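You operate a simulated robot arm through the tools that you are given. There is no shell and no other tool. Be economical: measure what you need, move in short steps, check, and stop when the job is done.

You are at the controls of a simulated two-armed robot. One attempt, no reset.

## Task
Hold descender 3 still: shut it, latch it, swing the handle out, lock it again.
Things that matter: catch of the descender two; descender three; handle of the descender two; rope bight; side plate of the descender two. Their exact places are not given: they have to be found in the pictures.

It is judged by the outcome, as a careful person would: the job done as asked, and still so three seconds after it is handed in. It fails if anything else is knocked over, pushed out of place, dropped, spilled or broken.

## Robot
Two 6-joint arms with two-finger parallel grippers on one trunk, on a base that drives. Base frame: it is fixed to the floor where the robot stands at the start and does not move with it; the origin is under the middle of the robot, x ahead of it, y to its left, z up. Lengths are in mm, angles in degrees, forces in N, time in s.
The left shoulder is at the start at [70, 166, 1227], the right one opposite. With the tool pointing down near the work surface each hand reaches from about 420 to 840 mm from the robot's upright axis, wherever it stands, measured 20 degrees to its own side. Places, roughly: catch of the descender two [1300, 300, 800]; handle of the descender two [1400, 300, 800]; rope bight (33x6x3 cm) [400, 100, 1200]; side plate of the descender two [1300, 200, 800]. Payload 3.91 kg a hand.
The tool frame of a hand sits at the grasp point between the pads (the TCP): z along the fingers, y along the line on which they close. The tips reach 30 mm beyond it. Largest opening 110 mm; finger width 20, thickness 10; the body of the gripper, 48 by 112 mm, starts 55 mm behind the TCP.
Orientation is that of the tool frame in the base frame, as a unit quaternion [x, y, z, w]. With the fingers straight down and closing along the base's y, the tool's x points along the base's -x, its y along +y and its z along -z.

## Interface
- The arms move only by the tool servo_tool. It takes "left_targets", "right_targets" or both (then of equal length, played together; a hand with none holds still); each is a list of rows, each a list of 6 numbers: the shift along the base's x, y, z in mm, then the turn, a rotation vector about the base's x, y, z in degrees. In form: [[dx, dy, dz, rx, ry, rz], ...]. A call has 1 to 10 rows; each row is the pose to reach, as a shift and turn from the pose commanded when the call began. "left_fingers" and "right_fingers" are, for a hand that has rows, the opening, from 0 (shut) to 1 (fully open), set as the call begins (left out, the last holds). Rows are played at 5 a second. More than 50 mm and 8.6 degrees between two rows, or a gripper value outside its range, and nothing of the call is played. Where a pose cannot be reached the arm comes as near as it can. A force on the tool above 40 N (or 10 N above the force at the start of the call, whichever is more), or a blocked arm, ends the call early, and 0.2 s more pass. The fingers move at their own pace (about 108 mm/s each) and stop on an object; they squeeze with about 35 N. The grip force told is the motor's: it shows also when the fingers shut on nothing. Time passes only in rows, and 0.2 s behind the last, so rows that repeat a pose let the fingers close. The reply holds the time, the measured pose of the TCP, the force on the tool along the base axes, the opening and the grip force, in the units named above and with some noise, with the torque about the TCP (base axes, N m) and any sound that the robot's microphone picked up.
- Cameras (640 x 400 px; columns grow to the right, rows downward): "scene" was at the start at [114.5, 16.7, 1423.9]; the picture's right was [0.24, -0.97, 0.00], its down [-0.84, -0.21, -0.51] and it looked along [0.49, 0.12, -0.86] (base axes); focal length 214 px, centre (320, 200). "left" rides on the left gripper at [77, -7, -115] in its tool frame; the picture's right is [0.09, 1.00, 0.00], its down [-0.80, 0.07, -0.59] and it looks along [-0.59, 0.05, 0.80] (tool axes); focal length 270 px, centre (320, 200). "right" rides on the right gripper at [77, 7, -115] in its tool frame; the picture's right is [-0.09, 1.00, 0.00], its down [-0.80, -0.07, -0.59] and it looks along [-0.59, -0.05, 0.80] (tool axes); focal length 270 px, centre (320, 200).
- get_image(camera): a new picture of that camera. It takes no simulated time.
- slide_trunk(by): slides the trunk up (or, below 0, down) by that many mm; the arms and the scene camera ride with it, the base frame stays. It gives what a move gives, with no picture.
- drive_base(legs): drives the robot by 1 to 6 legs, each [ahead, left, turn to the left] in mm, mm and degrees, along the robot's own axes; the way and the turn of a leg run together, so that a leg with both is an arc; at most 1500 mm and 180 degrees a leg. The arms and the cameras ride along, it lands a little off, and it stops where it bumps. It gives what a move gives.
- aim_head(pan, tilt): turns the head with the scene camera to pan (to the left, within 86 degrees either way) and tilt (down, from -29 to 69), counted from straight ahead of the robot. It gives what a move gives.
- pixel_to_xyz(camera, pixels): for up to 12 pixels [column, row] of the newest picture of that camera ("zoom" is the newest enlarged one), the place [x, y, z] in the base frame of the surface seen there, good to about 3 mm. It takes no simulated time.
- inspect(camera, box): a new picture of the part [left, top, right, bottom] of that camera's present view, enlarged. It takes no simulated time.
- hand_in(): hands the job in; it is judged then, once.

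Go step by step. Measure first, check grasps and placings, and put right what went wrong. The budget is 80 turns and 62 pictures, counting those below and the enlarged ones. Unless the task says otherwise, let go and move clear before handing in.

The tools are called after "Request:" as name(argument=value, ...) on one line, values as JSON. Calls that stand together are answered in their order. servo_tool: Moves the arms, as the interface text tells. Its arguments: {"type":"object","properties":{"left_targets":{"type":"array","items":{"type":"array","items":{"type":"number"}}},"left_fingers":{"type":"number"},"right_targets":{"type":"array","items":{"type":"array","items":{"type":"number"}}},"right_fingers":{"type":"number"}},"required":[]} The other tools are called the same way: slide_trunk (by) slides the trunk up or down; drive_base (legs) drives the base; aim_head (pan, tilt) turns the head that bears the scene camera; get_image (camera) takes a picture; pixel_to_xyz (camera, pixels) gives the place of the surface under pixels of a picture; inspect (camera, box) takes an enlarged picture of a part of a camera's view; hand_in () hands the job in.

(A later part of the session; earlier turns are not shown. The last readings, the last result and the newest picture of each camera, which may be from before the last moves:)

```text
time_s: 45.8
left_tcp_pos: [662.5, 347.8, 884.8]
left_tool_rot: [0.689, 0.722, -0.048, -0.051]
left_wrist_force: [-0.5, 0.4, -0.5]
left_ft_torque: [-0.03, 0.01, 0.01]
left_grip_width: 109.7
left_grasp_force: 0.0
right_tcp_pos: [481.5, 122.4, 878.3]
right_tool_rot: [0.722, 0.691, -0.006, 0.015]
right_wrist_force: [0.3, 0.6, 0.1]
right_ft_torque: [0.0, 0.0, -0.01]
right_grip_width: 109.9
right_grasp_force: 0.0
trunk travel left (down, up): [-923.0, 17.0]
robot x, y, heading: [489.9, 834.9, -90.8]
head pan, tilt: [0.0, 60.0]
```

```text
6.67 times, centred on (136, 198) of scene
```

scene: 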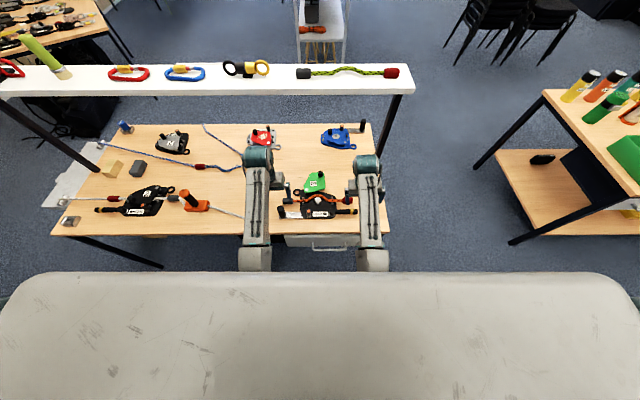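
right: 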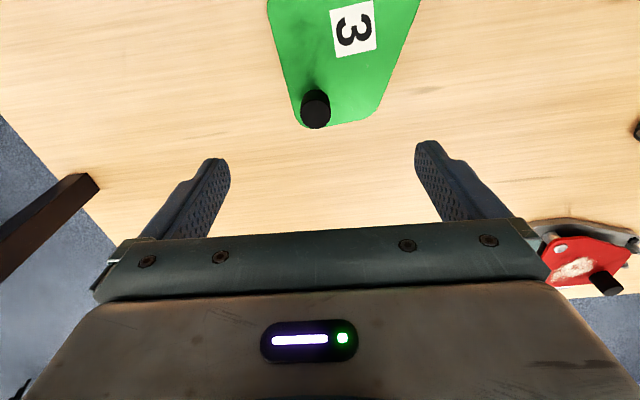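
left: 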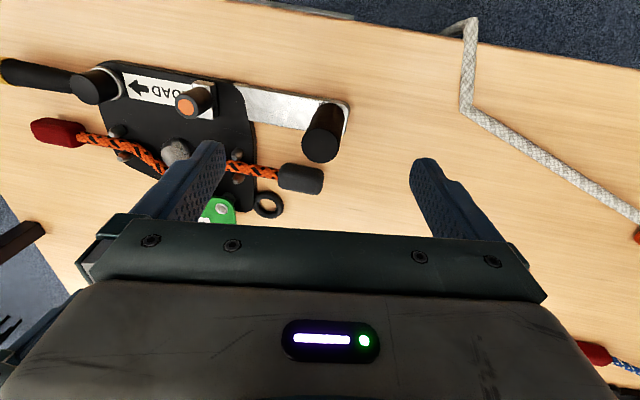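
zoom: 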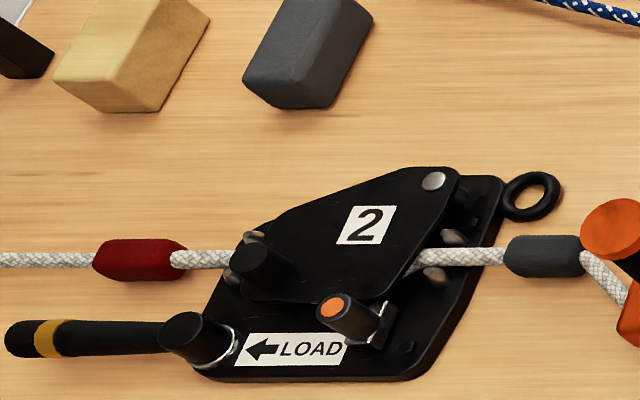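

Request:
pixel_to_xyz(camera="zoom", pixels=[[334, 308], [365, 348], [184, 330], [433, 181], [257, 246], [405, 347], [20, 338], [382, 320]])

Request:
servo_tool(left_targets=[[-3, -4, -30, 0, 0, 0], [-7, -8, -60, 0, 0, 0], [-10, -11, -90, 0, 0, 0], [-10, -11, -98, 0, 0, 0]], left_fingers=0.55)

Request:
get_image(camera="left")

```text
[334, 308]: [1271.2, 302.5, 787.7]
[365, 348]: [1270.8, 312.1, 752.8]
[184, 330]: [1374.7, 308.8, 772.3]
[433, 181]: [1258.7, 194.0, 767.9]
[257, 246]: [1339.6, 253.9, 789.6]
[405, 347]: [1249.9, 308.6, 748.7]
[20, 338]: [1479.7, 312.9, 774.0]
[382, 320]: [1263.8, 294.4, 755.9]
```

```text
time_s: 46.8
left_tcp_pos: [655.1, 336.9, 785.2]
left_tool_rot: [0.689, 0.721, -0.049, -0.051]
left_wrist_force: [0.5, 0.9, 0.0]
left_ft_torque: [-0.02, 0.02, 0.0]
left_grip_width: 60.6
left_grasp_force: 0.1
right_tcp_pos: [480.9, 123.4, 877.3]
right_tool_rot: [0.722, 0.692, -0.005, 0.015]
right_wrist_force: [-1.2, 0.4, 0.2]
right_ft_torque: [-0.01, -0.03, 0.01]
right_grip_width: 110.2
right_grasp_force: 0.1
trunk travel left (down, up): [-923.0, 17.0]
robot x, y, heading: [486.4, 837.0, -90.6]
head pan, tilt: [0.0, 60.0]
```

```text
31 pictures are left
```

left: 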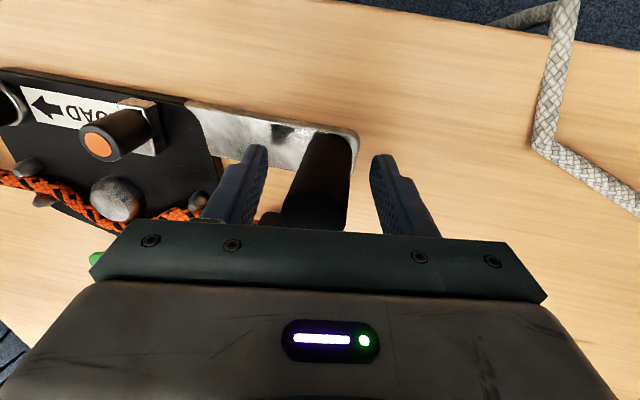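

Good: descender 2 shows shut knob at pivot+(81→mirrored −81, +60), i.e. (465,273), and latched catch about 18 mm closer to the pivot, at (533,321); so the catch slides −y. Post is centred between the left fingers; closing.

Request:
servo_tool(left_targets=[[0, 0, 0, 0, 0, 0], [0, 0, 0, 0, 0, 0], [0, 0, 0, 0, 0, 0]], left_fingers=0, right_targets=[[-1, 5, -30, 0, 0, 0], [-2, 8, -60, 0, 0, 0], [-2, 8, -76, 0, 0, 0]], right_fingers=0.5)

Request:
get_image(camera="right")

```text
time_s: 47.6
left_tcp_pos: [653.4, 336.2, 785.2]
left_tool_rot: [0.689, 0.721, -0.047, -0.051]
left_wrist_force: [1.4, 0.3, -0.3]
left_ft_torque: [0.47, -1.56, -0.04]
left_grip_width: 36.4
left_grasp_force: 34.8
right_tcp_pos: [467.6, 156.2, 816.2]
right_tool_rot: [0.723, 0.691, -0.006, 0.016]
right_wrist_force: [0.1, -0.9, 1.0]
right_ft_torque: [0.06, 0.03, 0.03]
right_grip_width: 54.8
right_grasp_force: 0.1
right hand out of reach, approached as far as the arm can: row 1, 2, 3
trunk travel left (down, up): [-923.0, 17.0]
robot x, y, heading: [488.4, 840.6, -90.6]
head pan, tilt: [0.0, 60.0]
```

```text
30 pictures are left
```

right: 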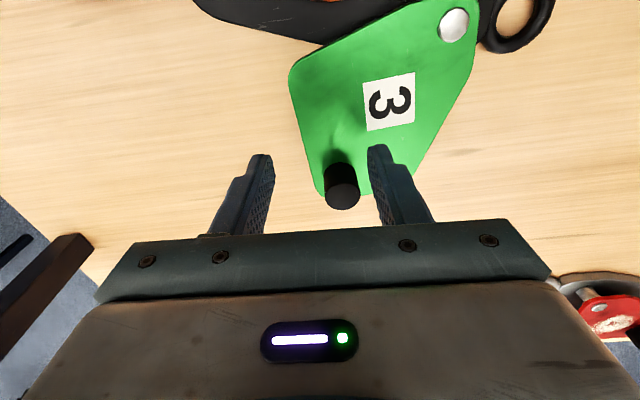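

The post is gripped. The right hand ran out of reach straight down; pitching its fingers forward should gain what's missing.

Request:
servo_tool(right_targets=[[0, 0, 5, -8, 0, 0], [0, 0, 5, -16, 0, 0], [0, 0, 5, -24, 0, 0], [0, 0, 0, -24, 0, 0]])

Request:
get_image(camera="right")

```text
time_s: 48.8
left_tcp_pos: [653.6, 336.4, 785.9]
left_tool_rot: [0.689, 0.722, -0.046, -0.051]
left_wrist_force: [2.2, -0.8, -0.2]
left_ft_torque: [0.15, -1.44, 0.03]
left_grip_width: 35.9
left_grasp_force: 35.2
right_tcp_pos: [431.8, 114.7, 850.0]
right_tool_rot: [0.702, 0.665, -0.186, 0.173]
right_wrist_force: [-0.4, -0.1, -0.7]
right_ft_torque: [0.0, -0.03, 0.03]
right_grip_width: 54.9
right_grasp_force: 0.1
trunk travel left (down, up): [-923.0, 17.0]
robot x, y, heading: [493.4, 838.8, -90.7]
head pan, tilt: [0.0, 60.0]
stopped in row 4 (right hand): the arm was blocked; the commanded pose is now the measured one
```

```text
29 pictures are left
```

right: 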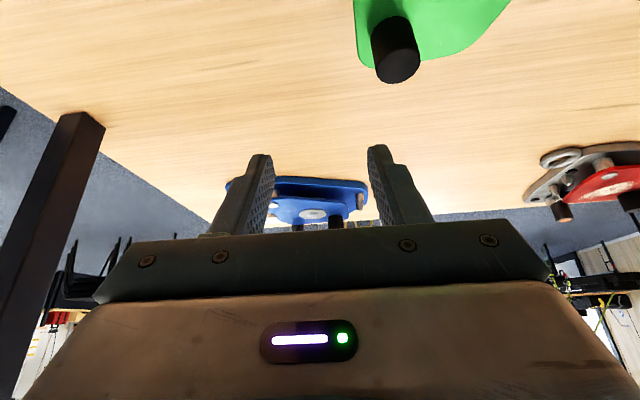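

Straight-down reach was just short. I'll release the post, lower the trunk 100 mm for more horizontal reach, and regrip.

Request:
servo_tool(left_targets=[[0, 0, 0, 0, 0, 0], [0, 0, 0, 0, 0, 0], [3, 3, 35, 0, 0, 0], [6, 6, 70, 0, 0, 0], [9, 10, 105, 0, 0, 0]], left_fingers=0.6, right_targets=[[0, 10, 20, 6, 0, 0], [10, 20, 40, 12, 0, 0], [20, 20, 60, 18, 0, 0], [30, 20, 80, 24, 0, 0], [40, 20, 90, 30, 0, 0]])

Request:
slide_trunk(by=-100)

Request:
get_image(camera="right")

```text
time_s: 50.0
left_tcp_pos: [662.9, 345.4, 890.4]
left_tool_rot: [0.689, 0.721, -0.048, -0.052]
left_wrist_force: [0.6, 0.8, -0.6]
left_ft_torque: [-0.01, 0.0, 0.01]
left_grip_width: 65.5
left_grasp_force: 0.0
right_tcp_pos: [477.4, 135.6, 938.4]
right_tool_rot: [0.723, 0.691, -0.003, -0.014]
right_wrist_force: [0.1, -0.5, -0.5]
right_ft_torque: [0.01, -0.01, -0.03]
right_grip_width: 55.2
right_grasp_force: 0.0
trunk travel left (down, up): [-923.0, 17.0]
robot x, y, heading: [486.7, 840.5, -90.9]
head pan, tilt: [0.0, 60.0]
```

```text
time_s: 51.4
left_tcp_pos: [663.6, 346.0, 790.7]
left_tool_rot: [0.689, 0.721, -0.048, -0.052]
left_wrist_force: [0.3, 0.1, 0.3]
left_ft_torque: [-0.01, 0.04, -0.03]
left_grip_width: 65.9
left_grasp_force: 0.1
right_tcp_pos: [475.6, 137.0, 838.9]
right_tool_rot: [0.722, 0.692, -0.005, -0.013]
right_wrist_force: [0.1, 0.0, 0.3]
right_ft_torque: [0.01, 0.01, 0.0]
right_grip_width: 54.7
right_grasp_force: 0.0
trunk travel left (down, up): [-823.0, 117.0]
robot x, y, heading: [490.1, 833.6, -90.8]
head pan, tilt: [0.0, 60.0]
```

```text
28 pictures are left
```

right: 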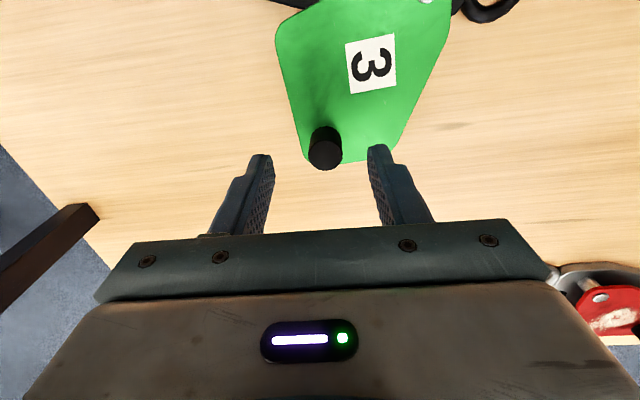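

Now grip the post again and lower the right hand around the knob.

Request:
servo_tool(left_targets=[[-10, -9, -6, 0, 0, 0], [-10, -9, -6, 0, 0, 0]])

Request:
servo_tool(left_targets=[[0, 0, 0, 0, 0, 0], [0, 0, 0, 0, 0, 0], [0, 0, 0, 0, 0, 0]], left_fingers=0, right_targets=[[4, -6, -15, 0, 0, 0], [4, -6, -30, 0, 0, 0], [4, -6, -37, 0, 0, 0]])

Request:
get_image(camera="right")

```text
time_s: 52.0
left_tcp_pos: [654.1, 337.7, 786.1]
left_tool_rot: [0.689, 0.721, -0.048, -0.052]
left_wrist_force: [0.6, 1.2, 0.5]
left_ft_torque: [-0.03, 0.0, -0.01]
left_grip_width: 65.8
left_grasp_force: 0.1
right_tcp_pos: [475.8, 137.9, 840.0]
right_tool_rot: [0.723, 0.691, -0.006, -0.013]
right_wrist_force: [-1.0, -0.4, -0.3]
right_ft_torque: [-0.03, -0.03, 0.0]
right_grip_width: 55.0
right_grasp_force: 0.0
trunk travel left (down, up): [-823.0, 117.0]
robot x, y, heading: [487.0, 840.8, -90.7]
head pan, tilt: [0.0, 60.0]
```

```text
time_s: 52.8
left_tcp_pos: [654.0, 337.1, 784.2]
left_tool_rot: [0.69, 0.721, -0.047, -0.052]
left_wrist_force: [2.1, 2.7, 3.1]
left_ft_torque: [0.48, -1.69, 0.1]
left_grip_width: 36.1
left_grasp_force: 35.3
right_tcp_pos: [479.9, 131.5, 802.7]
right_tool_rot: [0.723, 0.691, -0.005, -0.013]
right_wrist_force: [-0.2, -1.0, -0.2]
right_ft_torque: [0.01, -0.02, 0.0]
right_grip_width: 54.7
right_grasp_force: 0.0
trunk travel left (down, up): [-823.0, 117.0]
robot x, y, heading: [489.1, 838.1, -90.9]
head pan, tilt: [0.0, 60.0]
```

```text
27 pictures are left
```

right: 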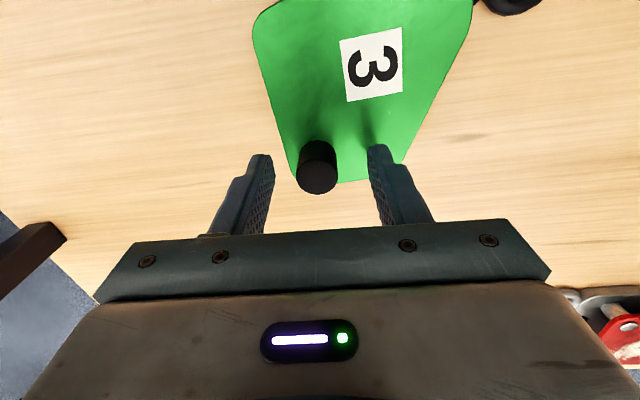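

Both hands are in place. Gripping the knob.

Request:
servo_tool(right_targets=[[0, 0, 0, 0, 0, 0], [0, 0, 0, 0, 0, 0], [0, 0, 0, 0, 0, 0]], right_fingers=0)

Request:
inspect(camera="right", box=[200, 60, 440, 240])

```text
time_s: 53.5
left_tcp_pos: [654.9, 337.6, 783.8]
left_tool_rot: [0.689, 0.721, -0.048, -0.051]
left_wrist_force: [5.6, 4.6, 3.9]
left_ft_torque: [0.44, -1.63, 0.11]
left_grip_width: 36.4
left_grasp_force: 35.2
right_tcp_pos: [479.7, 130.5, 802.9]
right_tool_rot: [0.724, 0.69, -0.005, -0.013]
right_wrist_force: [-2.3, -3.6, 0.3]
right_ft_torque: [0.11, -0.3, -0.02]
right_grip_width: 22.9
right_grasp_force: 34.8
trunk travel left (down, up): [-823.0, 117.0]
robot x, y, heading: [487.4, 838.3, -91.0]
head pan, tilt: [0.0, 60.0]
```

```text
2.22 times, centred on (320, 150) of right
```

zoom: 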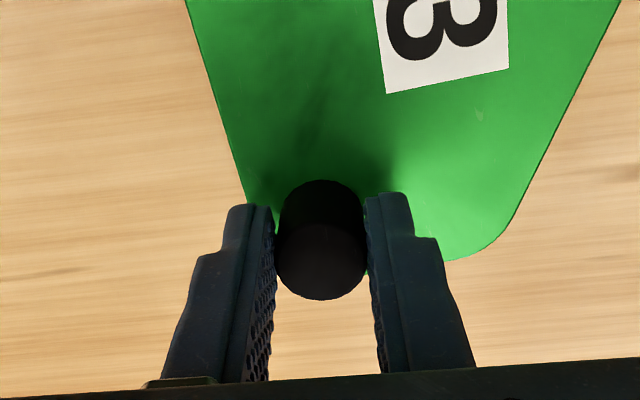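

Knob firmly held (23 mm). Swinging it along its arc about the pivot (545.6,213), clockwise.

Request:
servo_tool(right_targets=[[-6.9, 6.1, 0, 0, 0, 0], [-13.3, 12.7, 0, 0, 0, 0], [-19, 20, 0, 0, 0, 0], [-24.2, 27.5, 0, 0, 0, 0], [-32.4, 44, 0, 0, 0, 0]])

Request:
servo_tool(right_targets=[[-5.2, 17.6, 0, 0, -3, 0], [-8.3, 35.9, 0, 0, -7, 0], [-8.1, 54.3, 0, 0, -11, 0]])

Request:
get_image(camera="scene")

```text
time_s: 54.8
left_tcp_pos: [654.4, 337.8, 785.8]
left_tool_rot: [0.689, 0.721, -0.045, -0.05]
left_wrist_force: [21.1, 14.4, 13.5]
left_ft_torque: [-0.23, -1.79, -0.29]
left_grip_width: 34.5
left_grasp_force: 34.8
right_tcp_pos: [444.0, 173.2, 804.1]
right_tool_rot: [0.722, 0.691, -0.009, -0.014]
right_wrist_force: [-19.9, -16.9, 1.3]
right_ft_torque: [-0.36, 0.24, -0.1]
right_grip_width: 23.3
right_grasp_force: 35.3
trunk travel left (down, up): [-823.0, 117.0]
robot x, y, heading: [488.4, 835.3, -90.7]
head pan, tilt: [0.0, 60.0]
```

```text
time_s: 55.5
left_tcp_pos: [653.8, 336.4, 783.8]
left_tool_rot: [0.69, 0.721, -0.047, -0.051]
left_wrist_force: [23.3, 14.8, 8.5]
left_ft_torque: [-0.59, -2.12, -0.45]
left_grip_width: 33.4
left_grasp_force: 34.5
right_tcp_pos: [418.5, 208.8, 817.5]
right_tool_rot: [0.724, 0.686, 0.041, 0.058]
right_wrist_force: [-23.5, -15.7, 0.0]
right_ft_torque: [0.18, 1.01, -0.24]
right_grip_width: 25.6
right_grasp_force: 34.9
trunk travel left (down, up): [-823.0, 117.0]
robot x, y, heading: [490.8, 836.4, -90.8]
head pan, tilt: [0.0, 60.0]
```

```text
25 pictures are left
```

scene: 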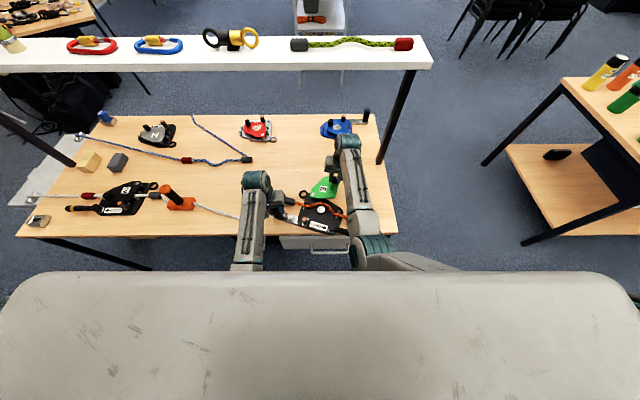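

The right hand is off its commanded place and both hands feel ~25 N; the device may have turned. I'll look closely.

Request:
inspect(camera="scene", box=[230, 120, 390, 245])

Request:
get_image(camera="left")

```text
3.20 times, centred on (310, 182) of scene
```

zoom: 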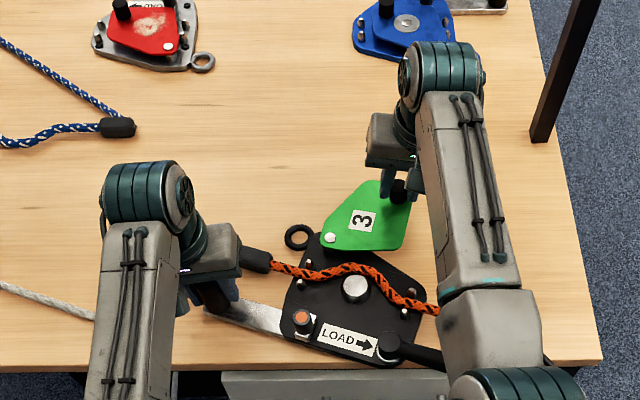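

```text
23 pictures are left
```

left: 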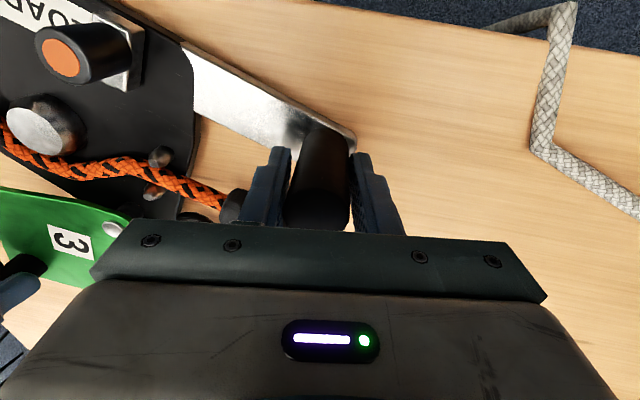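

The whole descender turned about the round post instead of the plate turning on its hinge, so holding it by the post alone isn't enough. First I'll take the knob back along the same path to turn the device back to where it was.

Request:
servo_tool(right_targets=[[-0.2, -18.4, 0, 0, 4, 0], [2.9, -36.7, 0, 0, 8, 0], [8.1, -54.3, 0, 0, 11, 0], [16.3, -70.8, 0, 0, 11, 0], [27.2, -85.6, 0, 0, 11, 0], [40.5, -98.3, 0, 0, 11, 0], [40.5, -98.3, 0, 0, 11, 0]])

Request:
inspect(camera="scene", box=[230, 120, 390, 245])

```text
time_s: 55.9
left_tcp_pos: [652.4, 337.6, 786.7]
left_tool_rot: [0.689, 0.721, -0.05, -0.05]
left_wrist_force: [-11.8, -4.9, -2.4]
left_ft_torque: [-0.32, -1.71, -0.11]
left_grip_width: 37.1
left_grasp_force: 34.7
right_tcp_pos: [413.9, 213.4, 802.8]
right_tool_rot: [0.727, 0.685, 0.037, 0.034]
right_wrist_force: [8.7, 10.8, 7.4]
right_ft_torque: [0.25, 0.42, 0.55]
right_grip_width: 24.0
right_grasp_force: 35.0
trunk travel left (down, up): [-823.0, 117.0]
robot x, y, heading: [488.3, 838.4, -90.6]
head pan, tilt: [0.0, 60.0]
stopped in row 1 (right hand): the force on the tool passed its limit (the readings are from after the stop); the commanded pose is now the measured one
```

```text
3.20 times, centred on (310, 182) of scene
```

zoom: 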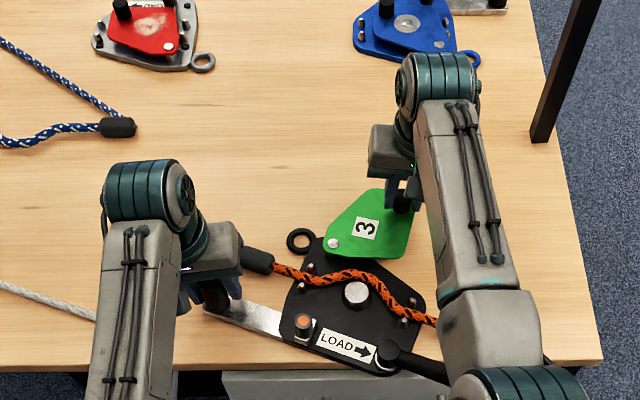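

Turned about 22° about the post. I'll bring the knob back on the circle about the post (radius 269), gently.

Request:
servo_tool(right_targets=[[4.5, -7.7, 0, 0, 1, 0], [9, -15.4, 0, 0, 2, 0], [13.7, -22.7, 0, 0, 3, 0], [18.4, -29.9, 0, 0, 4, 0], [23.7, -37, 0, 0, 5, 0], [29, -44.2, 0, 0, 6, 0], [40.4, -57.4, 0, 0, 6, 0], [52.8, -70.2, 0, 0, 6, 0], [65.7, -81.8, 0, 0, 6, 0]])

Request:
inspect(camera="scene", box=[230, 120, 390, 245])

```text
time_s: 57.9
left_tcp_pos: [653.1, 337.2, 784.9]
left_tool_rot: [0.689, 0.721, -0.048, -0.052]
left_wrist_force: [2.3, -5.7, -7.7]
left_ft_torque: [1.34, -1.43, 0.69]
left_grip_width: 36.5
left_grasp_force: 34.8
right_tcp_pos: [479.9, 132.9, 801.6]
right_tool_rot: [0.728, 0.685, -0.002, -0.001]
right_wrist_force: [-0.6, 3.2, 6.9]
right_ft_torque: [0.64, 0.07, 0.16]
right_grip_width: 22.8
right_grasp_force: 35.2
trunk travel left (down, up): [-823.0, 117.0]
robot x, y, heading: [490.6, 833.7, -90.7]
head pan, tilt: [0.0, 60.0]
```

```text
3.20 times, centred on (310, 182) of scene
```

zoom: 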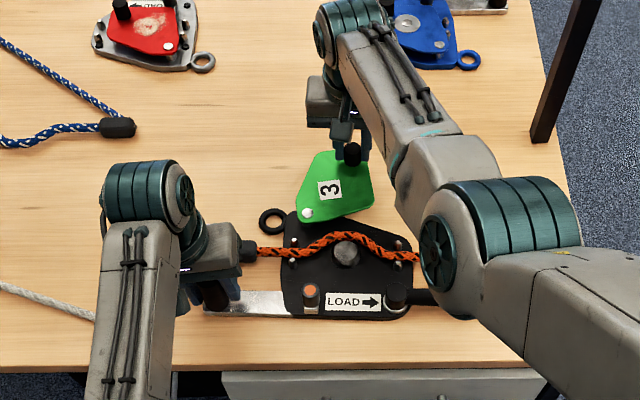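

It's back square. With pivot, knob and post in one line, the chain can only bend if I also turn the plate: so this time I'll yaw the gripped knob along with the plate as it follows the arc, a short piece first.

Request:
servo_tool(right_targets=[[0, 0, 0, 0, 0, -5], [-4, 3.7, 0, 0, 0, -10], [-8.1, 7.4, 0, 0, 0, -14], [-11.7, 11.4, 0, 0, 0, -18], [-15.3, 15.5, 0, 0, 0, -22], [-18.5, 19.9, 0, 0, 0, -26], [-21.6, 24.3, 0, 0, 0, -30]])

Request:
inspect(camera="scene", box=[230, 120, 390, 245])

```text
time_s: 59.5
left_tcp_pos: [653.7, 337.8, 783.4]
left_tool_rot: [0.689, 0.722, -0.047, -0.051]
left_wrist_force: [22.0, 20.1, -1.4]
left_ft_torque: [1.55, -1.63, 0.68]
left_grip_width: 36.6
left_grasp_force: 35.1
right_tcp_pos: [457.5, 155.5, 801.7]
right_tool_rot: [0.881, 0.473, -0.003, -0.001]
right_wrist_force: [-24.1, -15.7, 5.4]
right_ft_torque: [-0.52, 0.63, 0.05]
right_grip_width: 22.9
right_grasp_force: 34.5
trunk travel left (down, up): [-823.0, 117.0]
robot x, y, heading: [491.0, 842.8, -90.4]
head pan, tilt: [0.0, 60.0]
```

```text
3.20 times, centred on (310, 182) of scene
```

zoom: 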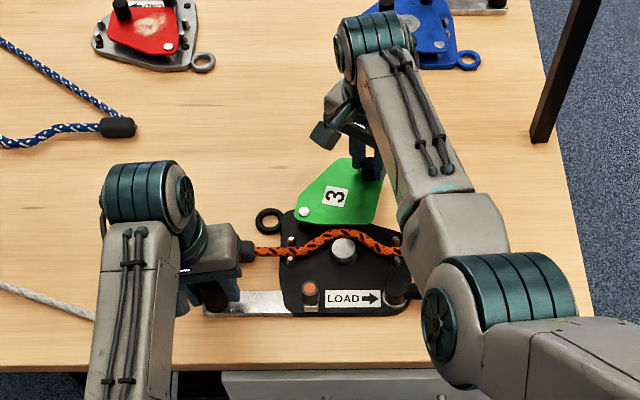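

It works: the base stays square and the plate has turned ~17°. Continuing on a slightly larger radius to ease the radial force.

Request:
servo_tool(right_targets=[[-3, 2, 0, 0, 0, -3], [-8, 7.2, 0, 0, 0, -6], [-12.6, 17.5, 0, 0, 0, -12], [-16.1, 28.1, 0, 0, 0, -18], [-18.4, 39.1, 0, 0, 0, -24], [-19.6, 50.2, 0, 0, 0, -30], [-19.6, 61.4, 0, 0, 0, -36]])

Request:
inspect(camera="scene", box=[230, 120, 390, 245])

```text
time_s: 61.3
left_tcp_pos: [652.3, 336.4, 785.8]
left_tool_rot: [0.689, 0.721, -0.048, -0.051]
left_wrist_force: [3.4, -0.3, 0.1]
left_ft_torque: [0.35, -1.8, 0.05]
left_grip_width: 34.4
left_grasp_force: 34.6
right_tcp_pos: [405.4, 181.5, 830.0]
right_tool_rot: [0.985, 0.166, -0.026, 0.024]
right_wrist_force: [-0.3, 0.1, -0.1]
right_ft_torque: [-0.02, -0.02, 0.0]
right_grip_width: 24.8
right_grasp_force: 0.0
trunk travel left (down, up): [-823.0, 117.0]
robot x, y, heading: [489.4, 837.0, -90.8]
head pan, tilt: [0.0, 60.0]
stopped in row 7 (right hand): the arm was blocked; the commanded pose is now the measured one
```

```text
3.20 times, centred on (310, 182) of scene
```

zoom: 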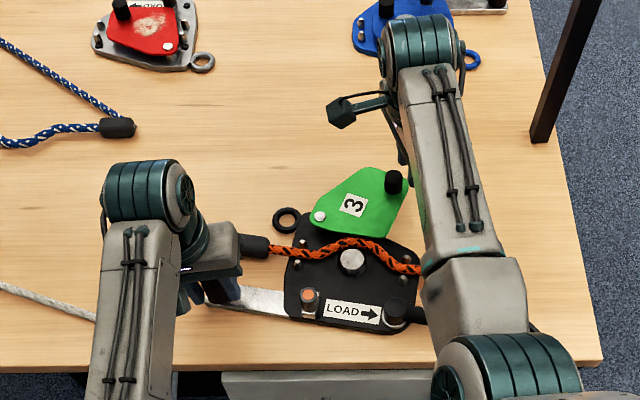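

The hand reached its limit and slipped off the knob, and the device turned slightly. Measuring where everything is before repositioning the robot for a better reach.

Request:
pixel_to_xyz(camera="zoom", pixels=[[394, 178], [394, 190], [319, 216], [309, 295], [351, 257], [396, 309], [270, 300], [240, 296], [224, 287], [352, 327]])

Request:
servo_tool(right_targets=[[-5, 0, 20, 0, 0, 8], [-15, 0, 40, 0, 0, 16], [-15, 0, 60, 0, 0, 24], [-15, 0, 80, 0, 0, 32], [-15, 0, 80, 0, 0, 40], [-15, 0, 80, 0, 0, 48], [-15, 0, 80, 0, 0, 56], [-15, 0, 80, 0, 0, 64]], right_fingers=0.4)

```text
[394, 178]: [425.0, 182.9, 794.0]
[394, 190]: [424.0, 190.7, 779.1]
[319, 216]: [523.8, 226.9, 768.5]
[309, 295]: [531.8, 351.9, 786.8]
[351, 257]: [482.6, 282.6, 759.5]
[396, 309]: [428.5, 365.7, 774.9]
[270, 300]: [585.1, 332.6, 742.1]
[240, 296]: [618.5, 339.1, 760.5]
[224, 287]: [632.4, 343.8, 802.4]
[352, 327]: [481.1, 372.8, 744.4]
```

```text
time_s: 63.1
left_tcp_pos: [652.1, 336.1, 786.5]
left_tool_rot: [0.69, 0.72, -0.05, -0.053]
left_wrist_force: [2.8, 2.0, -0.5]
left_ft_torque: [0.38, -1.77, 0.08]
left_grip_width: 34.8
left_grasp_force: 34.7
right_tcp_pos: [394.0, 183.6, 908.7]
right_tool_rot: [0.745, 0.666, -0.007, 0.033]
right_wrist_force: [0.0, -0.1, -1.0]
right_ft_torque: [0.01, 0.03, 0.02]
right_grip_width: 44.0
right_grasp_force: 0.1
trunk travel left (down, up): [-823.0, 117.0]
robot x, y, heading: [489.5, 836.3, -90.6]
head pan, tilt: [0.0, 60.0]
```

The plate is ~18° closed relative to the base, so the linkage is now bent in the right sense. I'll let go of the post, reposition the robot to (540,920), and regrip.

Request:
servo_tool(left_targets=[[0, 0, 0, 0, 0, 0], [0, 0, 0, 0, 0, 0], [3, 3, 35, 0, 0, 0], [6, 6, 70, 0, 0, 0]], left_fingers=0.6)

Request:
drive_base(legs=[[-80, 50, 0]])

Request:
servo_tool(left_targets=[[-10, -20, 0, 0, 3, 0], [-20, -40, 0, 0, 6, 0], [-30, -60, 0, 0, 9, 0], [-43, -80, 0, 0, 12, 0], [-50, -83, -20, 0, 12, 0]], right_targets=[[0, -20, 0, 0, 0, 6], [0, -40, -10, 0, 0, 6], [-10, -60, -20, 0, 0, 6], [-20, -75, -30, 0, 0, 6], [-22, -81, -50, 0, 0, 6]])

Request:
get_image(camera="scene")

```text
time_s: 64.1
left_tcp_pos: [657.2, 343.5, 855.7]
left_tool_rot: [0.69, 0.72, -0.05, -0.054]
left_wrist_force: [1.4, 0.0, -0.3]
left_ft_torque: [0.0, -0.01, 0.0]
left_grip_width: 66.0
left_grasp_force: 0.2
right_tcp_pos: [394.8, 183.5, 909.1]
right_tool_rot: [0.747, 0.664, -0.006, 0.033]
right_wrist_force: [0.0, -0.9, 0.7]
right_ft_torque: [0.01, 0.03, 0.06]
right_grip_width: 44.3
right_grasp_force: 0.1
trunk travel left (down, up): [-823.0, 117.0]
robot x, y, heading: [487.4, 835.0, -91.0]
head pan, tilt: [0.0, 60.0]
```

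```text
time_s: 65.2
left_tcp_pos: [709.7, 420.3, 856.8]
left_tool_rot: [0.689, 0.721, -0.05, -0.052]
left_wrist_force: [0.7, -0.2, -0.4]
left_ft_torque: [0.01, 0.0, 0.06]
left_grip_width: 65.9
left_grasp_force: 0.1
right_tcp_pos: [444.8, 260.3, 908.9]
right_tool_rot: [0.746, 0.665, -0.006, 0.033]
right_wrist_force: [-0.4, 0.5, 0.0]
right_ft_torque: [-0.01, 0.01, 0.02]
right_grip_width: 43.9
right_grasp_force: 0.1
trunk travel left (down, up): [-823.0, 117.0]
robot x, y, heading: [539.8, 917.1, -90.8]
head pan, tilt: [0.0, 60.0]
```

```text
time_s: 66.4
left_tcp_pos: [659.2, 337.4, 837.0]
left_tool_rot: [0.68, 0.711, -0.121, -0.128]
left_wrist_force: [-0.5, 0.3, 0.9]
left_ft_torque: [-0.02, 0.0, -0.02]
left_grip_width: 65.9
left_grasp_force: 0.0
right_tcp_pos: [424.2, 179.4, 859.1]
right_tool_rot: [0.711, 0.702, -0.005, 0.034]
right_wrist_force: [-0.8, -1.0, 0.6]
right_ft_torque: [0.0, 0.0, 0.0]
right_grip_width: 43.9
right_grasp_force: 0.1
trunk travel left (down, up): [-823.0, 117.0]
robot x, y, heading: [538.5, 917.9, -90.8]
head pan, tilt: [0.0, 60.0]
```

```text
18 pictures are left
```

scene: 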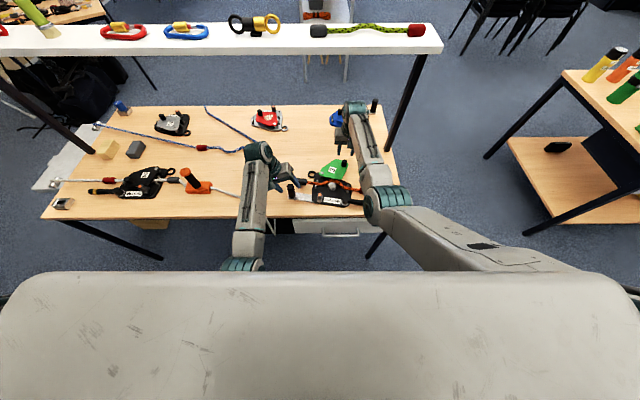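

Request:
pixel_to_xyz(camera="scene", pixels=[[344, 163], [345, 165], [346, 161], [343, 160], [291, 187], [291, 190], [292, 194], [318, 174]])

Request:
servo_tool(left_targets=[[0, 0, 0, 0, -8, 0], [-4, 0, -10, 0, -16, 0], [-8, 0, -25, 0, -18, 0], [-8, 0, -40, 0, -18, 0], [-8, 0, -52, 0, -18, 0]])

Request:
get_image(camera="left")

Request:
get_image(camera="right")

```text
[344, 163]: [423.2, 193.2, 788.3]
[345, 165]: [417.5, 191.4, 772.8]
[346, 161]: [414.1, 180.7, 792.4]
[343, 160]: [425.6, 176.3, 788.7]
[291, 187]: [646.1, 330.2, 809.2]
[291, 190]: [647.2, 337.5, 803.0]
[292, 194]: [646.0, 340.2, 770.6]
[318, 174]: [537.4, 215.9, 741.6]
```

```text
time_s: 67.6
left_tcp_pos: [650.2, 338.1, 783.7]
left_tool_rot: [0.691, 0.722, -0.014, -0.014]
left_wrist_force: [-0.2, -0.2, -0.1]
left_ft_torque: [0.01, 0.01, -0.01]
left_grip_width: 66.2
left_grasp_force: 0.1
right_tcp_pos: [423.1, 180.2, 860.3]
right_tool_rot: [0.711, 0.703, -0.004, 0.033]
right_wrist_force: [0.5, -0.3, -0.7]
right_ft_torque: [0.02, -0.02, -0.01]
right_grip_width: 43.7
right_grasp_force: 0.0
trunk travel left (down, up): [-823.0, 117.0]
robot x, y, heading: [537.7, 918.3, -90.7]
head pan, tilt: [0.0, 60.0]
```

```text
17 pictures are left
```

left: 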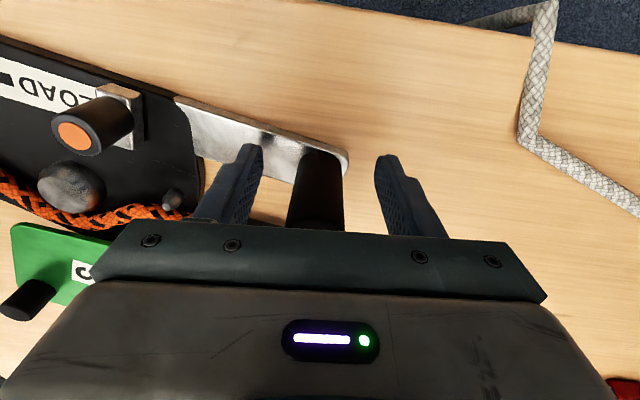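

```text
16 pictures are left
```

right: 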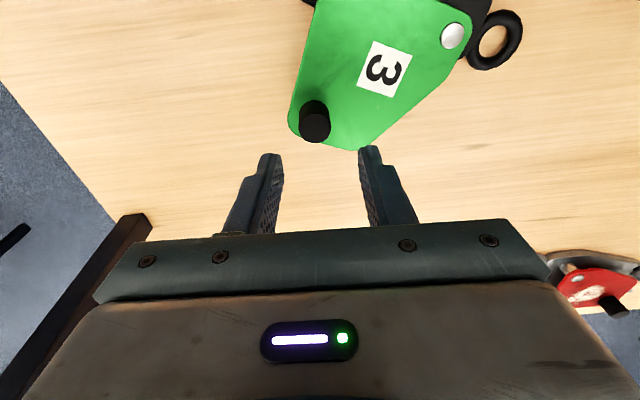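

Request:
pixel_to_xyz(camera="right", pixels=[[315, 122], [304, 124], [327, 124], [315, 137], [452, 35]])

Request:
servo_tool(left_targets=[[0, 0, 0, 0, 0, 0], [0, 0, 0, 0, 0, 0], [0, 0, 0, 0, 0, 0]], left_fingers=0)

```text
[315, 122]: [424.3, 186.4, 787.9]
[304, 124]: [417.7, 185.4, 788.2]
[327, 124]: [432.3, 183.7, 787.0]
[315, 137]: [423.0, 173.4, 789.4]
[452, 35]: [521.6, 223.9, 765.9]
```

```text
time_s: 68.4
left_tcp_pos: [650.6, 339.1, 784.3]
left_tool_rot: [0.69, 0.724, -0.014, -0.013]
left_wrist_force: [0.2, 1.5, 0.0]
left_ft_torque: [0.27, -1.61, 0.07]
left_grip_width: 28.9
left_grasp_force: 35.1
right_tcp_pos: [424.4, 180.7, 859.4]
right_tool_rot: [0.71, 0.703, -0.004, 0.034]
right_wrist_force: [0.0, -0.1, -0.4]
right_ft_torque: [0.02, 0.03, -0.03]
right_grip_width: 44.0
right_grasp_force: 0.1
trunk travel left (down, up): [-823.0, 117.0]
robot x, y, heading: [541.2, 916.4, -90.7]
head pan, tilt: [0.0, 60.0]
```

Post held flat (29 mm). Knob at (424,180.5), pivot (521.6,224). Lowering onto the knob with the right hand and gripping.

Request:
servo_tool(right_targets=[[0, 0, -30, 0, 0, 0], [0, 0, -50, 0, 0, 0], [0, 0, -61, 0, 0, 0]])

Request:
servo_tool(right_targets=[[0, 0, 0, 0, 0, 0], [0, 0, 0, 0, 0, 0], [0, 0, 0, 0, 0, 0]], right_fingers=0)

```text
time_s: 69.2
left_tcp_pos: [651.1, 338.8, 784.7]
left_tool_rot: [0.691, 0.723, -0.014, -0.013]
left_wrist_force: [1.7, 1.4, 0.3]
left_ft_torque: [0.29, -1.65, 0.07]
left_grip_width: 28.7
left_grasp_force: 35.1
right_tcp_pos: [423.9, 181.0, 798.5]
right_tool_rot: [0.71, 0.703, -0.005, 0.034]
right_wrist_force: [1.2, 0.5, -0.7]
right_ft_torque: [-0.03, -0.01, -0.02]
right_grip_width: 44.1
right_grasp_force: 0.0
trunk travel left (down, up): [-823.0, 117.0]
robot x, y, heading: [540.2, 914.4, -90.6]
head pan, tilt: [0.0, 60.0]
```

```text
time_s: 70.0
left_tcp_pos: [651.3, 338.1, 784.3]
left_tool_rot: [0.691, 0.723, -0.013, -0.013]
left_wrist_force: [4.0, 4.2, 0.1]
left_ft_torque: [0.12, -1.93, 0.07]
left_grip_width: 28.6
left_grasp_force: 35.0
right_tcp_pos: [422.8, 180.6, 797.4]
right_tool_rot: [0.711, 0.702, -0.005, 0.033]
right_wrist_force: [-2.7, -2.3, 0.1]
right_ft_torque: [-0.11, 0.77, -0.09]
right_grip_width: 24.0
right_grasp_force: 35.6
trunk travel left (down, up): [-823.0, 117.0]
robot x, y, heading: [533.3, 916.3, -90.6]
head pan, tilt: [0.0, 60.0]
```

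Gripped. First part of the arc with yaw leading.

Request:
servo_tool(right_targets=[[0, 0, 0, 0, 0, -8], [-3.6, 8.7, 0, 0, 0, -14], [-6.2, 17.6, 0, 0, 0, -19], [-8.1, 26.8, 0, 0, 0, -24], [-9.1, 36, 0, 0, 0, -29]])

Request:
inspect(camera="scene", box=[250, 120, 410, 245])

```text
time_s: 71.2
left_tcp_pos: [651.4, 337.1, 785.3]
left_tool_rot: [0.692, 0.722, -0.014, -0.015]
left_wrist_force: [-5.4, -4.1, -0.4]
left_ft_torque: [-0.21, -1.71, -0.09]
left_grip_width: 26.1
left_grasp_force: 35.3
right_tcp_pos: [413.9, 216.8, 797.6]
right_tool_rot: [0.864, 0.502, -0.011, 0.031]
right_wrist_force: [6.3, 4.2, -0.7]
right_ft_torque: [0.13, 0.75, 0.35]
right_grip_width: 23.5
right_grasp_force: 35.0
trunk travel left (down, up): [-823.0, 117.0]
robot x, y, heading: [542.0, 917.4, -90.6]
head pan, tilt: [0.0, 60.0]
```

```text
3.20 times, centred on (330, 182) of scene
```

zoom: 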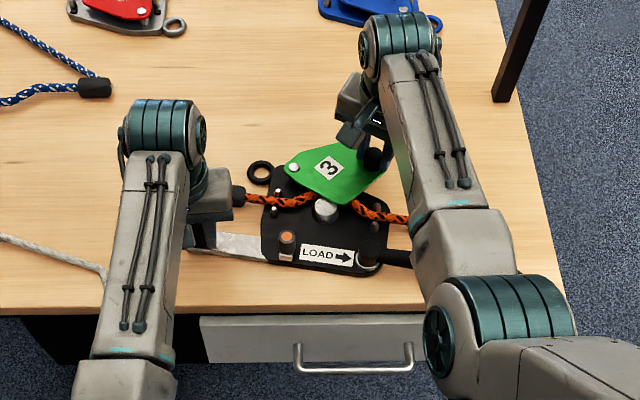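

The plate is closing properly now with low force. Continuing the arc.

Request:
servo_tool(right_targets=[[-0.3, 9.4, 0, 0, 0, -5], [0.3, 18.7, 0, 0, 0, -9], [1.7, 27.9, 0, 0, 0, -13], [3.8, 37, 0, 0, 0, -17], [6.8, 45.8, 0, 0, 0, -21], [10.5, 54.4, 0, 0, 0, -25]])

Request:
inspect(camera="scene", box=[250, 120, 410, 245])

```text
time_s: 72.6
left_tcp_pos: [650.4, 338.7, 785.2]
left_tool_rot: [0.691, 0.723, -0.014, -0.014]
left_wrist_force: [3.6, 4.6, 0.6]
left_ft_torque: [-0.11, -2.2, 0.12]
left_grip_width: 25.1
left_grasp_force: 34.9
right_tcp_pos: [425.9, 271.8, 799.6]
right_tool_rot: [0.952, 0.303, -0.019, 0.028]
right_wrist_force: [-4.4, -3.2, 1.3]
right_ft_torque: [0.54, 0.33, -0.45]
right_grip_width: 23.7
right_grasp_force: 34.8
trunk travel left (down, up): [-823.0, 117.0]
robot x, y, heading: [537.1, 918.3, -90.6]
head pan, tilt: [0.0, 60.0]
```

```text
3.20 times, centred on (330, 182) of scene
```

zoom: 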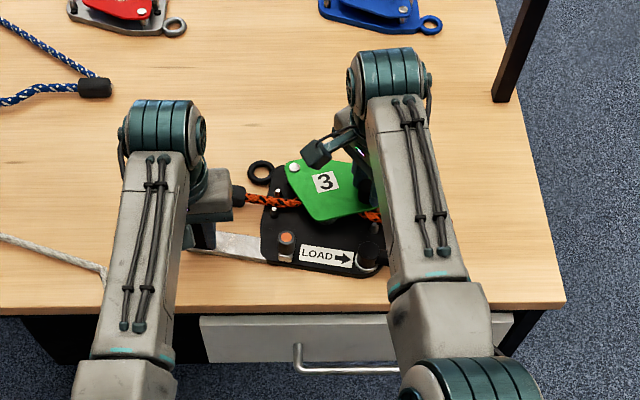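

Nearly there; ~20° remain. Continuing to the stop with smaller yaw.

Request:
servo_tool(right_targets=[[4.5, 8.2, 0, 0, 0, -3], [9.6, 16, 0, 0, 0, -6], [15.4, 23.3, 0, 0, 0, -9], [21.9, 30.1, 0, 0, 0, -12], [26, 33.9, 0, 0, 0, -14]])

Request:
inspect(camera="scene", box=[250, 120, 410, 245])

```text
time_s: 74.0
left_tcp_pos: [652.1, 338.3, 783.3]
left_tool_rot: [0.691, 0.722, -0.014, -0.014]
left_wrist_force: [-0.3, -1.0, -0.5]
left_ft_torque: [-0.01, 0.0, 0.02]
left_grip_width: 0.0
left_grasp_force: 35.2
right_tcp_pos: [415.6, 280.1, 815.2]
right_tool_rot: [0.983, 0.175, -0.049, 0.04]
right_wrist_force: [-0.1, -0.2, -9.6]
right_ft_torque: [-0.16, 0.87, 0.03]
right_grip_width: 23.0
right_grasp_force: 35.1
trunk travel left (down, up): [-823.0, 117.0]
robot x, y, heading: [540.2, 915.6, -90.8]
head pan, tilt: [0.0, 60.0]
stopped in row 5 (right hand): the arm was blocked; the commanded pose is now the measured one
```

```text
3.20 times, centred on (330, 182) of scene
```

zoom: 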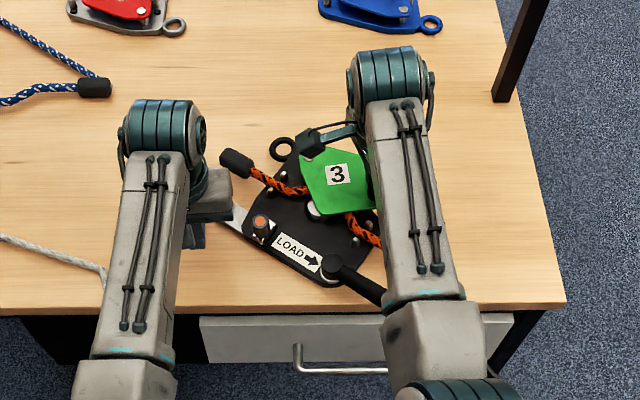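

The right arm hit its joint limit, swung and slightly lifted the device, and the post slipped from the left fingers. I'll set it down, unwind the yaw, and let go.

Request:
servo_tool(right_targets=[[-3, -3, -5, 0, 0, 2], [-5, -5, -10, 0, 0, 6], [-5, -5, -15, 0, 0, 10], [-5, -5, -16, 0, 0, 16], [-5, -5, -16, 0, 0, 23], [-5, -5, -16, 0, 0, 30], [-5, -5, -16, 0, 0, 37], [-5, -5, -16, 0, 0, 44]], left_targets=[[0, 0, 5, 0, 0, 0], [0, 0, 20, 0, 0, 0], [0, 0, 40, 0, 0, 0], [0, 0, 40, 0, 0, 0], [0, 0, 40, 0, 0, 0], [0, 0, 40, 0, 0, 0], [0, 0, 40, 0, 0, 0], [0, 0, 40, 0, 0, 0]], left_fingers=0.6)

Request:
servo_tool(right_targets=[[0, 0, 0, 0, 0, 0], [0, 0, 0, 0, 0, 0], [0, 0, 30, 0, 0, 0], [-10, 0, 70, 0, 0, 0], [-30, 10, 100, 0, 0, 0]], right_fingers=0.5)

Request:
inspect(camera="scene", box=[250, 120, 410, 245])

```text
time_s: 75.8
left_tcp_pos: [655.2, 338.5, 824.1]
left_tool_rot: [0.69, 0.724, -0.011, -0.012]
left_wrist_force: [8.2, 5.1, -0.7]
left_ft_torque: [0.13, -0.24, 0.29]
left_grip_width: 69.9
left_grasp_force: 4.0
right_tcp_pos: [411.8, 276.1, 798.3]
right_tool_rot: [0.845, 0.531, -0.029, 0.055]
right_wrist_force: [-11.0, -5.7, -1.3]
right_ft_torque: [0.27, 0.91, -0.51]
right_grip_width: 23.6
right_grasp_force: 35.4
trunk travel left (down, up): [-823.0, 117.0]
robot x, y, heading: [538.7, 917.1, -91.0]
head pan, tilt: [0.0, 60.0]
```

```text
time_s: 77.0
left_tcp_pos: [655.0, 337.9, 825.1]
left_tool_rot: [0.69, 0.724, -0.012, -0.011]
left_wrist_force: [-0.7, 0.3, -0.2]
left_ft_torque: [0.0, -0.03, -0.01]
left_grip_width: 66.1
left_grasp_force: 0.2
right_tcp_pos: [383.9, 289.1, 899.6]
right_tool_rot: [0.845, 0.531, -0.027, 0.056]
right_wrist_force: [0.2, 0.3, 0.4]
right_ft_torque: [-0.01, -0.01, 0.01]
right_grip_width: 54.9
right_grasp_force: 0.1
trunk travel left (down, up): [-823.0, 117.0]
robot x, y, heading: [541.2, 920.3, -90.5]
head pan, tilt: [0.0, 60.0]
```

```text
3.20 times, centred on (330, 182) of scene
```

zoom: 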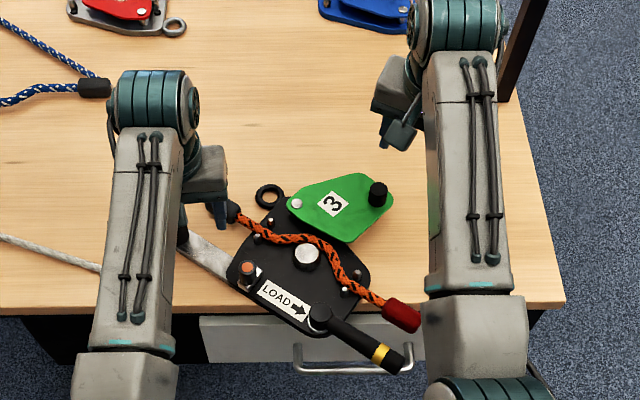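

The yaw limit (~−70°) was what blocked it both times; next grip I'll start with positive yaw. Measuring where the device stands now.

Request:
pixel_to_xyz(camera="zoom", pixels=[[377, 187], [377, 196], [296, 202], [247, 268], [306, 253], [319, 312], [380, 352], [398, 362], [210, 255], [230, 270], [185, 235], [335, 340]])

Request:
get_image(camera="left")

```text
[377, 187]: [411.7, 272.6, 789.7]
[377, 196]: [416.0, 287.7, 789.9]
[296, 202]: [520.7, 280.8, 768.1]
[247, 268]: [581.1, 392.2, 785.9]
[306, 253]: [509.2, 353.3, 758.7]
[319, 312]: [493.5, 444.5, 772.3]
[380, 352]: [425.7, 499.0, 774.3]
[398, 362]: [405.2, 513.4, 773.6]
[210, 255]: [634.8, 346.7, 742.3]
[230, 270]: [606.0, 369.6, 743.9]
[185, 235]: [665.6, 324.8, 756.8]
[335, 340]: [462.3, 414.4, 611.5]
```

```text
11 pictures are left
```

left: 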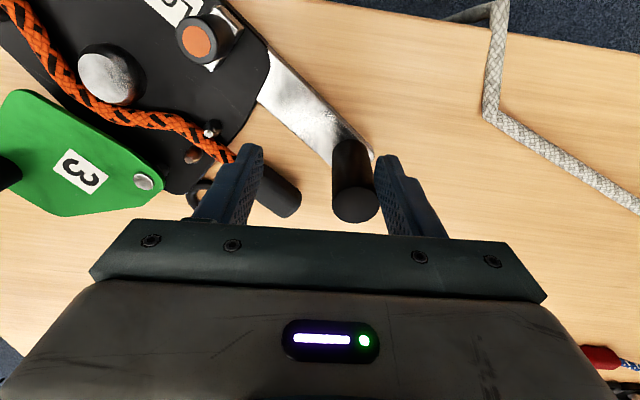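

The base is turned about −34°, plate back to ~215° in its own frame. Geometry says that with post and knob both gripped, simply bringing the two together (right +x 45, left −27/+13) both closes the plate and squares the base. Getting the post's exact place first.

Request:
pixel_to_xyz(camera="left", pixels=[[355, 205], [342, 205], [368, 205], [355, 190], [355, 215]])

Request:
servo_tool(left_targets=[[0, 0, 20, 0, 0, 0], [10, -6, 30, 0, 0, 0], [20, -12, 30, 0, 0, 0]], right_targets=[[5, 0, 0, 0, 0, 8], [15, -5, 0, 0, 0, 16], [30, -9, -10, 0, 0, 26]])

```text
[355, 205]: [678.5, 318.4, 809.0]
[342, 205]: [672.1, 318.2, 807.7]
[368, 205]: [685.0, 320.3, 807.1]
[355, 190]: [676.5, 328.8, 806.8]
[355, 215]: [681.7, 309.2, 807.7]
```

```text
refused: row 3 steps farther than a row can; nothing moved
```

Post centre (678,319). Moving both above their targets.

Request:
servo_tool(left_targets=[[0, 0, 20, 0, 0, 0], [12, -9, 30, 0, 0, 0], [23, -19, 30, 0, 0, 0], [23, -19, 0, 0, 0, 0], [23, -19, -41, 0, 0, 0]], right_targets=[[5, 0, 0, 0, 0, 8], [15, -5, 0, 0, 0, 16], [30, -9, -10, 0, 0, 23], [30, -9, -30, 0, 0, 30], [30, -9, -50, 0, 0, 34]])

Request:
get_image(camera="right")

```text
time_s: 78.2
left_tcp_pos: [672.3, 317.9, 783.5]
left_tool_rot: [0.691, 0.722, -0.013, -0.014]
left_wrist_force: [0.4, 0.0, -0.6]
left_ft_torque: [-0.04, -0.02, 0.0]
left_grip_width: 65.9
left_grasp_force: 0.0
right_tcp_pos: [414.0, 277.2, 849.3]
right_tool_rot: [0.653, 0.755, -0.009, 0.061]
right_wrist_force: [-0.1, 0.1, 0.8]
right_ft_torque: [0.03, 0.0, 0.04]
right_grip_width: 55.2
right_grasp_force: 0.1
trunk travel left (down, up): [-823.0, 117.0]
robot x, y, heading: [538.0, 918.2, -90.9]
head pan, tilt: [0.0, 60.0]
```

```text
10 pictures are left
```

right: 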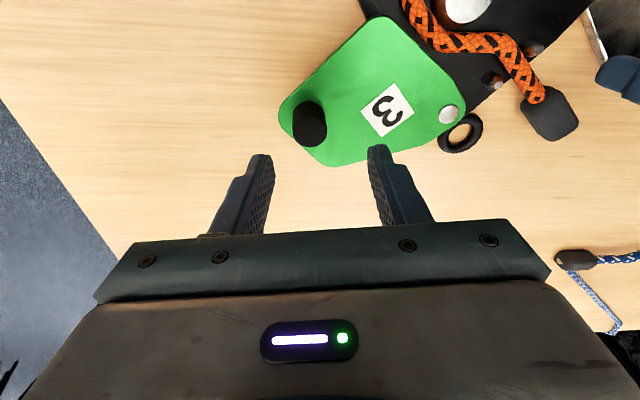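

Request:
pixel_to_xyz(camera="right", pixels=[[310, 128], [300, 128], [321, 128], [310, 141], [449, 113]])

Request:
servo_tool(left_targets=[[5, 1, 0, 0, 0, 0], [5, 1, 0, 0, 0, 0], [5, 1, 0, 0, 0, 0]], left_fingers=0)

```text
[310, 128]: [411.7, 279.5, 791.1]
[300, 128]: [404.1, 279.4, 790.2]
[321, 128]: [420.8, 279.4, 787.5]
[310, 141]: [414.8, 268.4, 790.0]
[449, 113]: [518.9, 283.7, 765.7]
```

```text
time_s: 79.0
left_tcp_pos: [678.4, 320.1, 782.3]
left_tool_rot: [0.691, 0.722, -0.013, -0.015]
left_wrist_force: [-0.7, 1.7, 0.0]
left_ft_torque: [-0.25, -1.51, 0.04]
left_grip_width: 30.7
left_grasp_force: 34.7
right_tcp_pos: [414.8, 277.9, 849.0]
right_tool_rot: [0.653, 0.755, -0.011, 0.062]
right_wrist_force: [-0.1, 0.4, -1.1]
right_ft_torque: [0.0, 0.0, -0.03]
right_grip_width: 55.2
right_grasp_force: 0.0
trunk travel left (down, up): [-823.0, 117.0]
robot x, y, heading: [543.7, 917.0, -90.5]
head pan, tilt: [0.0, 60.0]
```

Request:
servo_tool(right_targets=[[-2, 1, -25, 0, 0, 0], [-2, 1, -45, 0, 0, 0], [-2, 1, -52, 0, 0, 0]])

Request:
servo_tool(right_targets=[[0, 0, 0, 0, 0, 0], [0, 0, 0, 0, 0, 0], [0, 0, 0, 0, 0, 0]], right_fingers=0)

```text
time_s: 79.8
left_tcp_pos: [678.9, 319.4, 784.1]
left_tool_rot: [0.691, 0.722, -0.014, -0.014]
left_wrist_force: [0.5, 1.7, -0.4]
left_ft_torque: [-0.31, -1.51, 0.03]
left_grip_width: 30.3
left_grasp_force: 34.6
right_tcp_pos: [412.1, 277.7, 797.9]
right_tool_rot: [0.653, 0.754, -0.011, 0.061]
right_wrist_force: [0.1, -0.2, 0.0]
right_ft_torque: [-0.01, -0.01, 0.01]
right_grip_width: 55.1
right_grasp_force: 0.2
trunk travel left (down, up): [-823.0, 117.0]
robot x, y, heading: [539.0, 916.1, -90.8]
head pan, tilt: [0.0, 60.0]
```

```text
time_s: 80.6
left_tcp_pos: [679.5, 319.4, 782.5]
left_tool_rot: [0.691, 0.722, -0.014, -0.014]
left_wrist_force: [8.0, 2.2, -0.1]
left_ft_torque: [-0.12, -2.08, 0.05]
left_grip_width: 30.6
left_grasp_force: 35.4
right_tcp_pos: [411.3, 278.3, 797.6]
right_tool_rot: [0.653, 0.755, -0.011, 0.06]
right_wrist_force: [-7.9, -1.9, 0.3]
right_ft_torque: [-0.27, 0.9, -0.15]
right_grip_width: 24.5
right_grasp_force: 35.1
trunk travel left (down, up): [-823.0, 117.0]
robot x, y, heading: [536.0, 918.4, -90.9]
head pan, tilt: [0.0, 60.0]
```

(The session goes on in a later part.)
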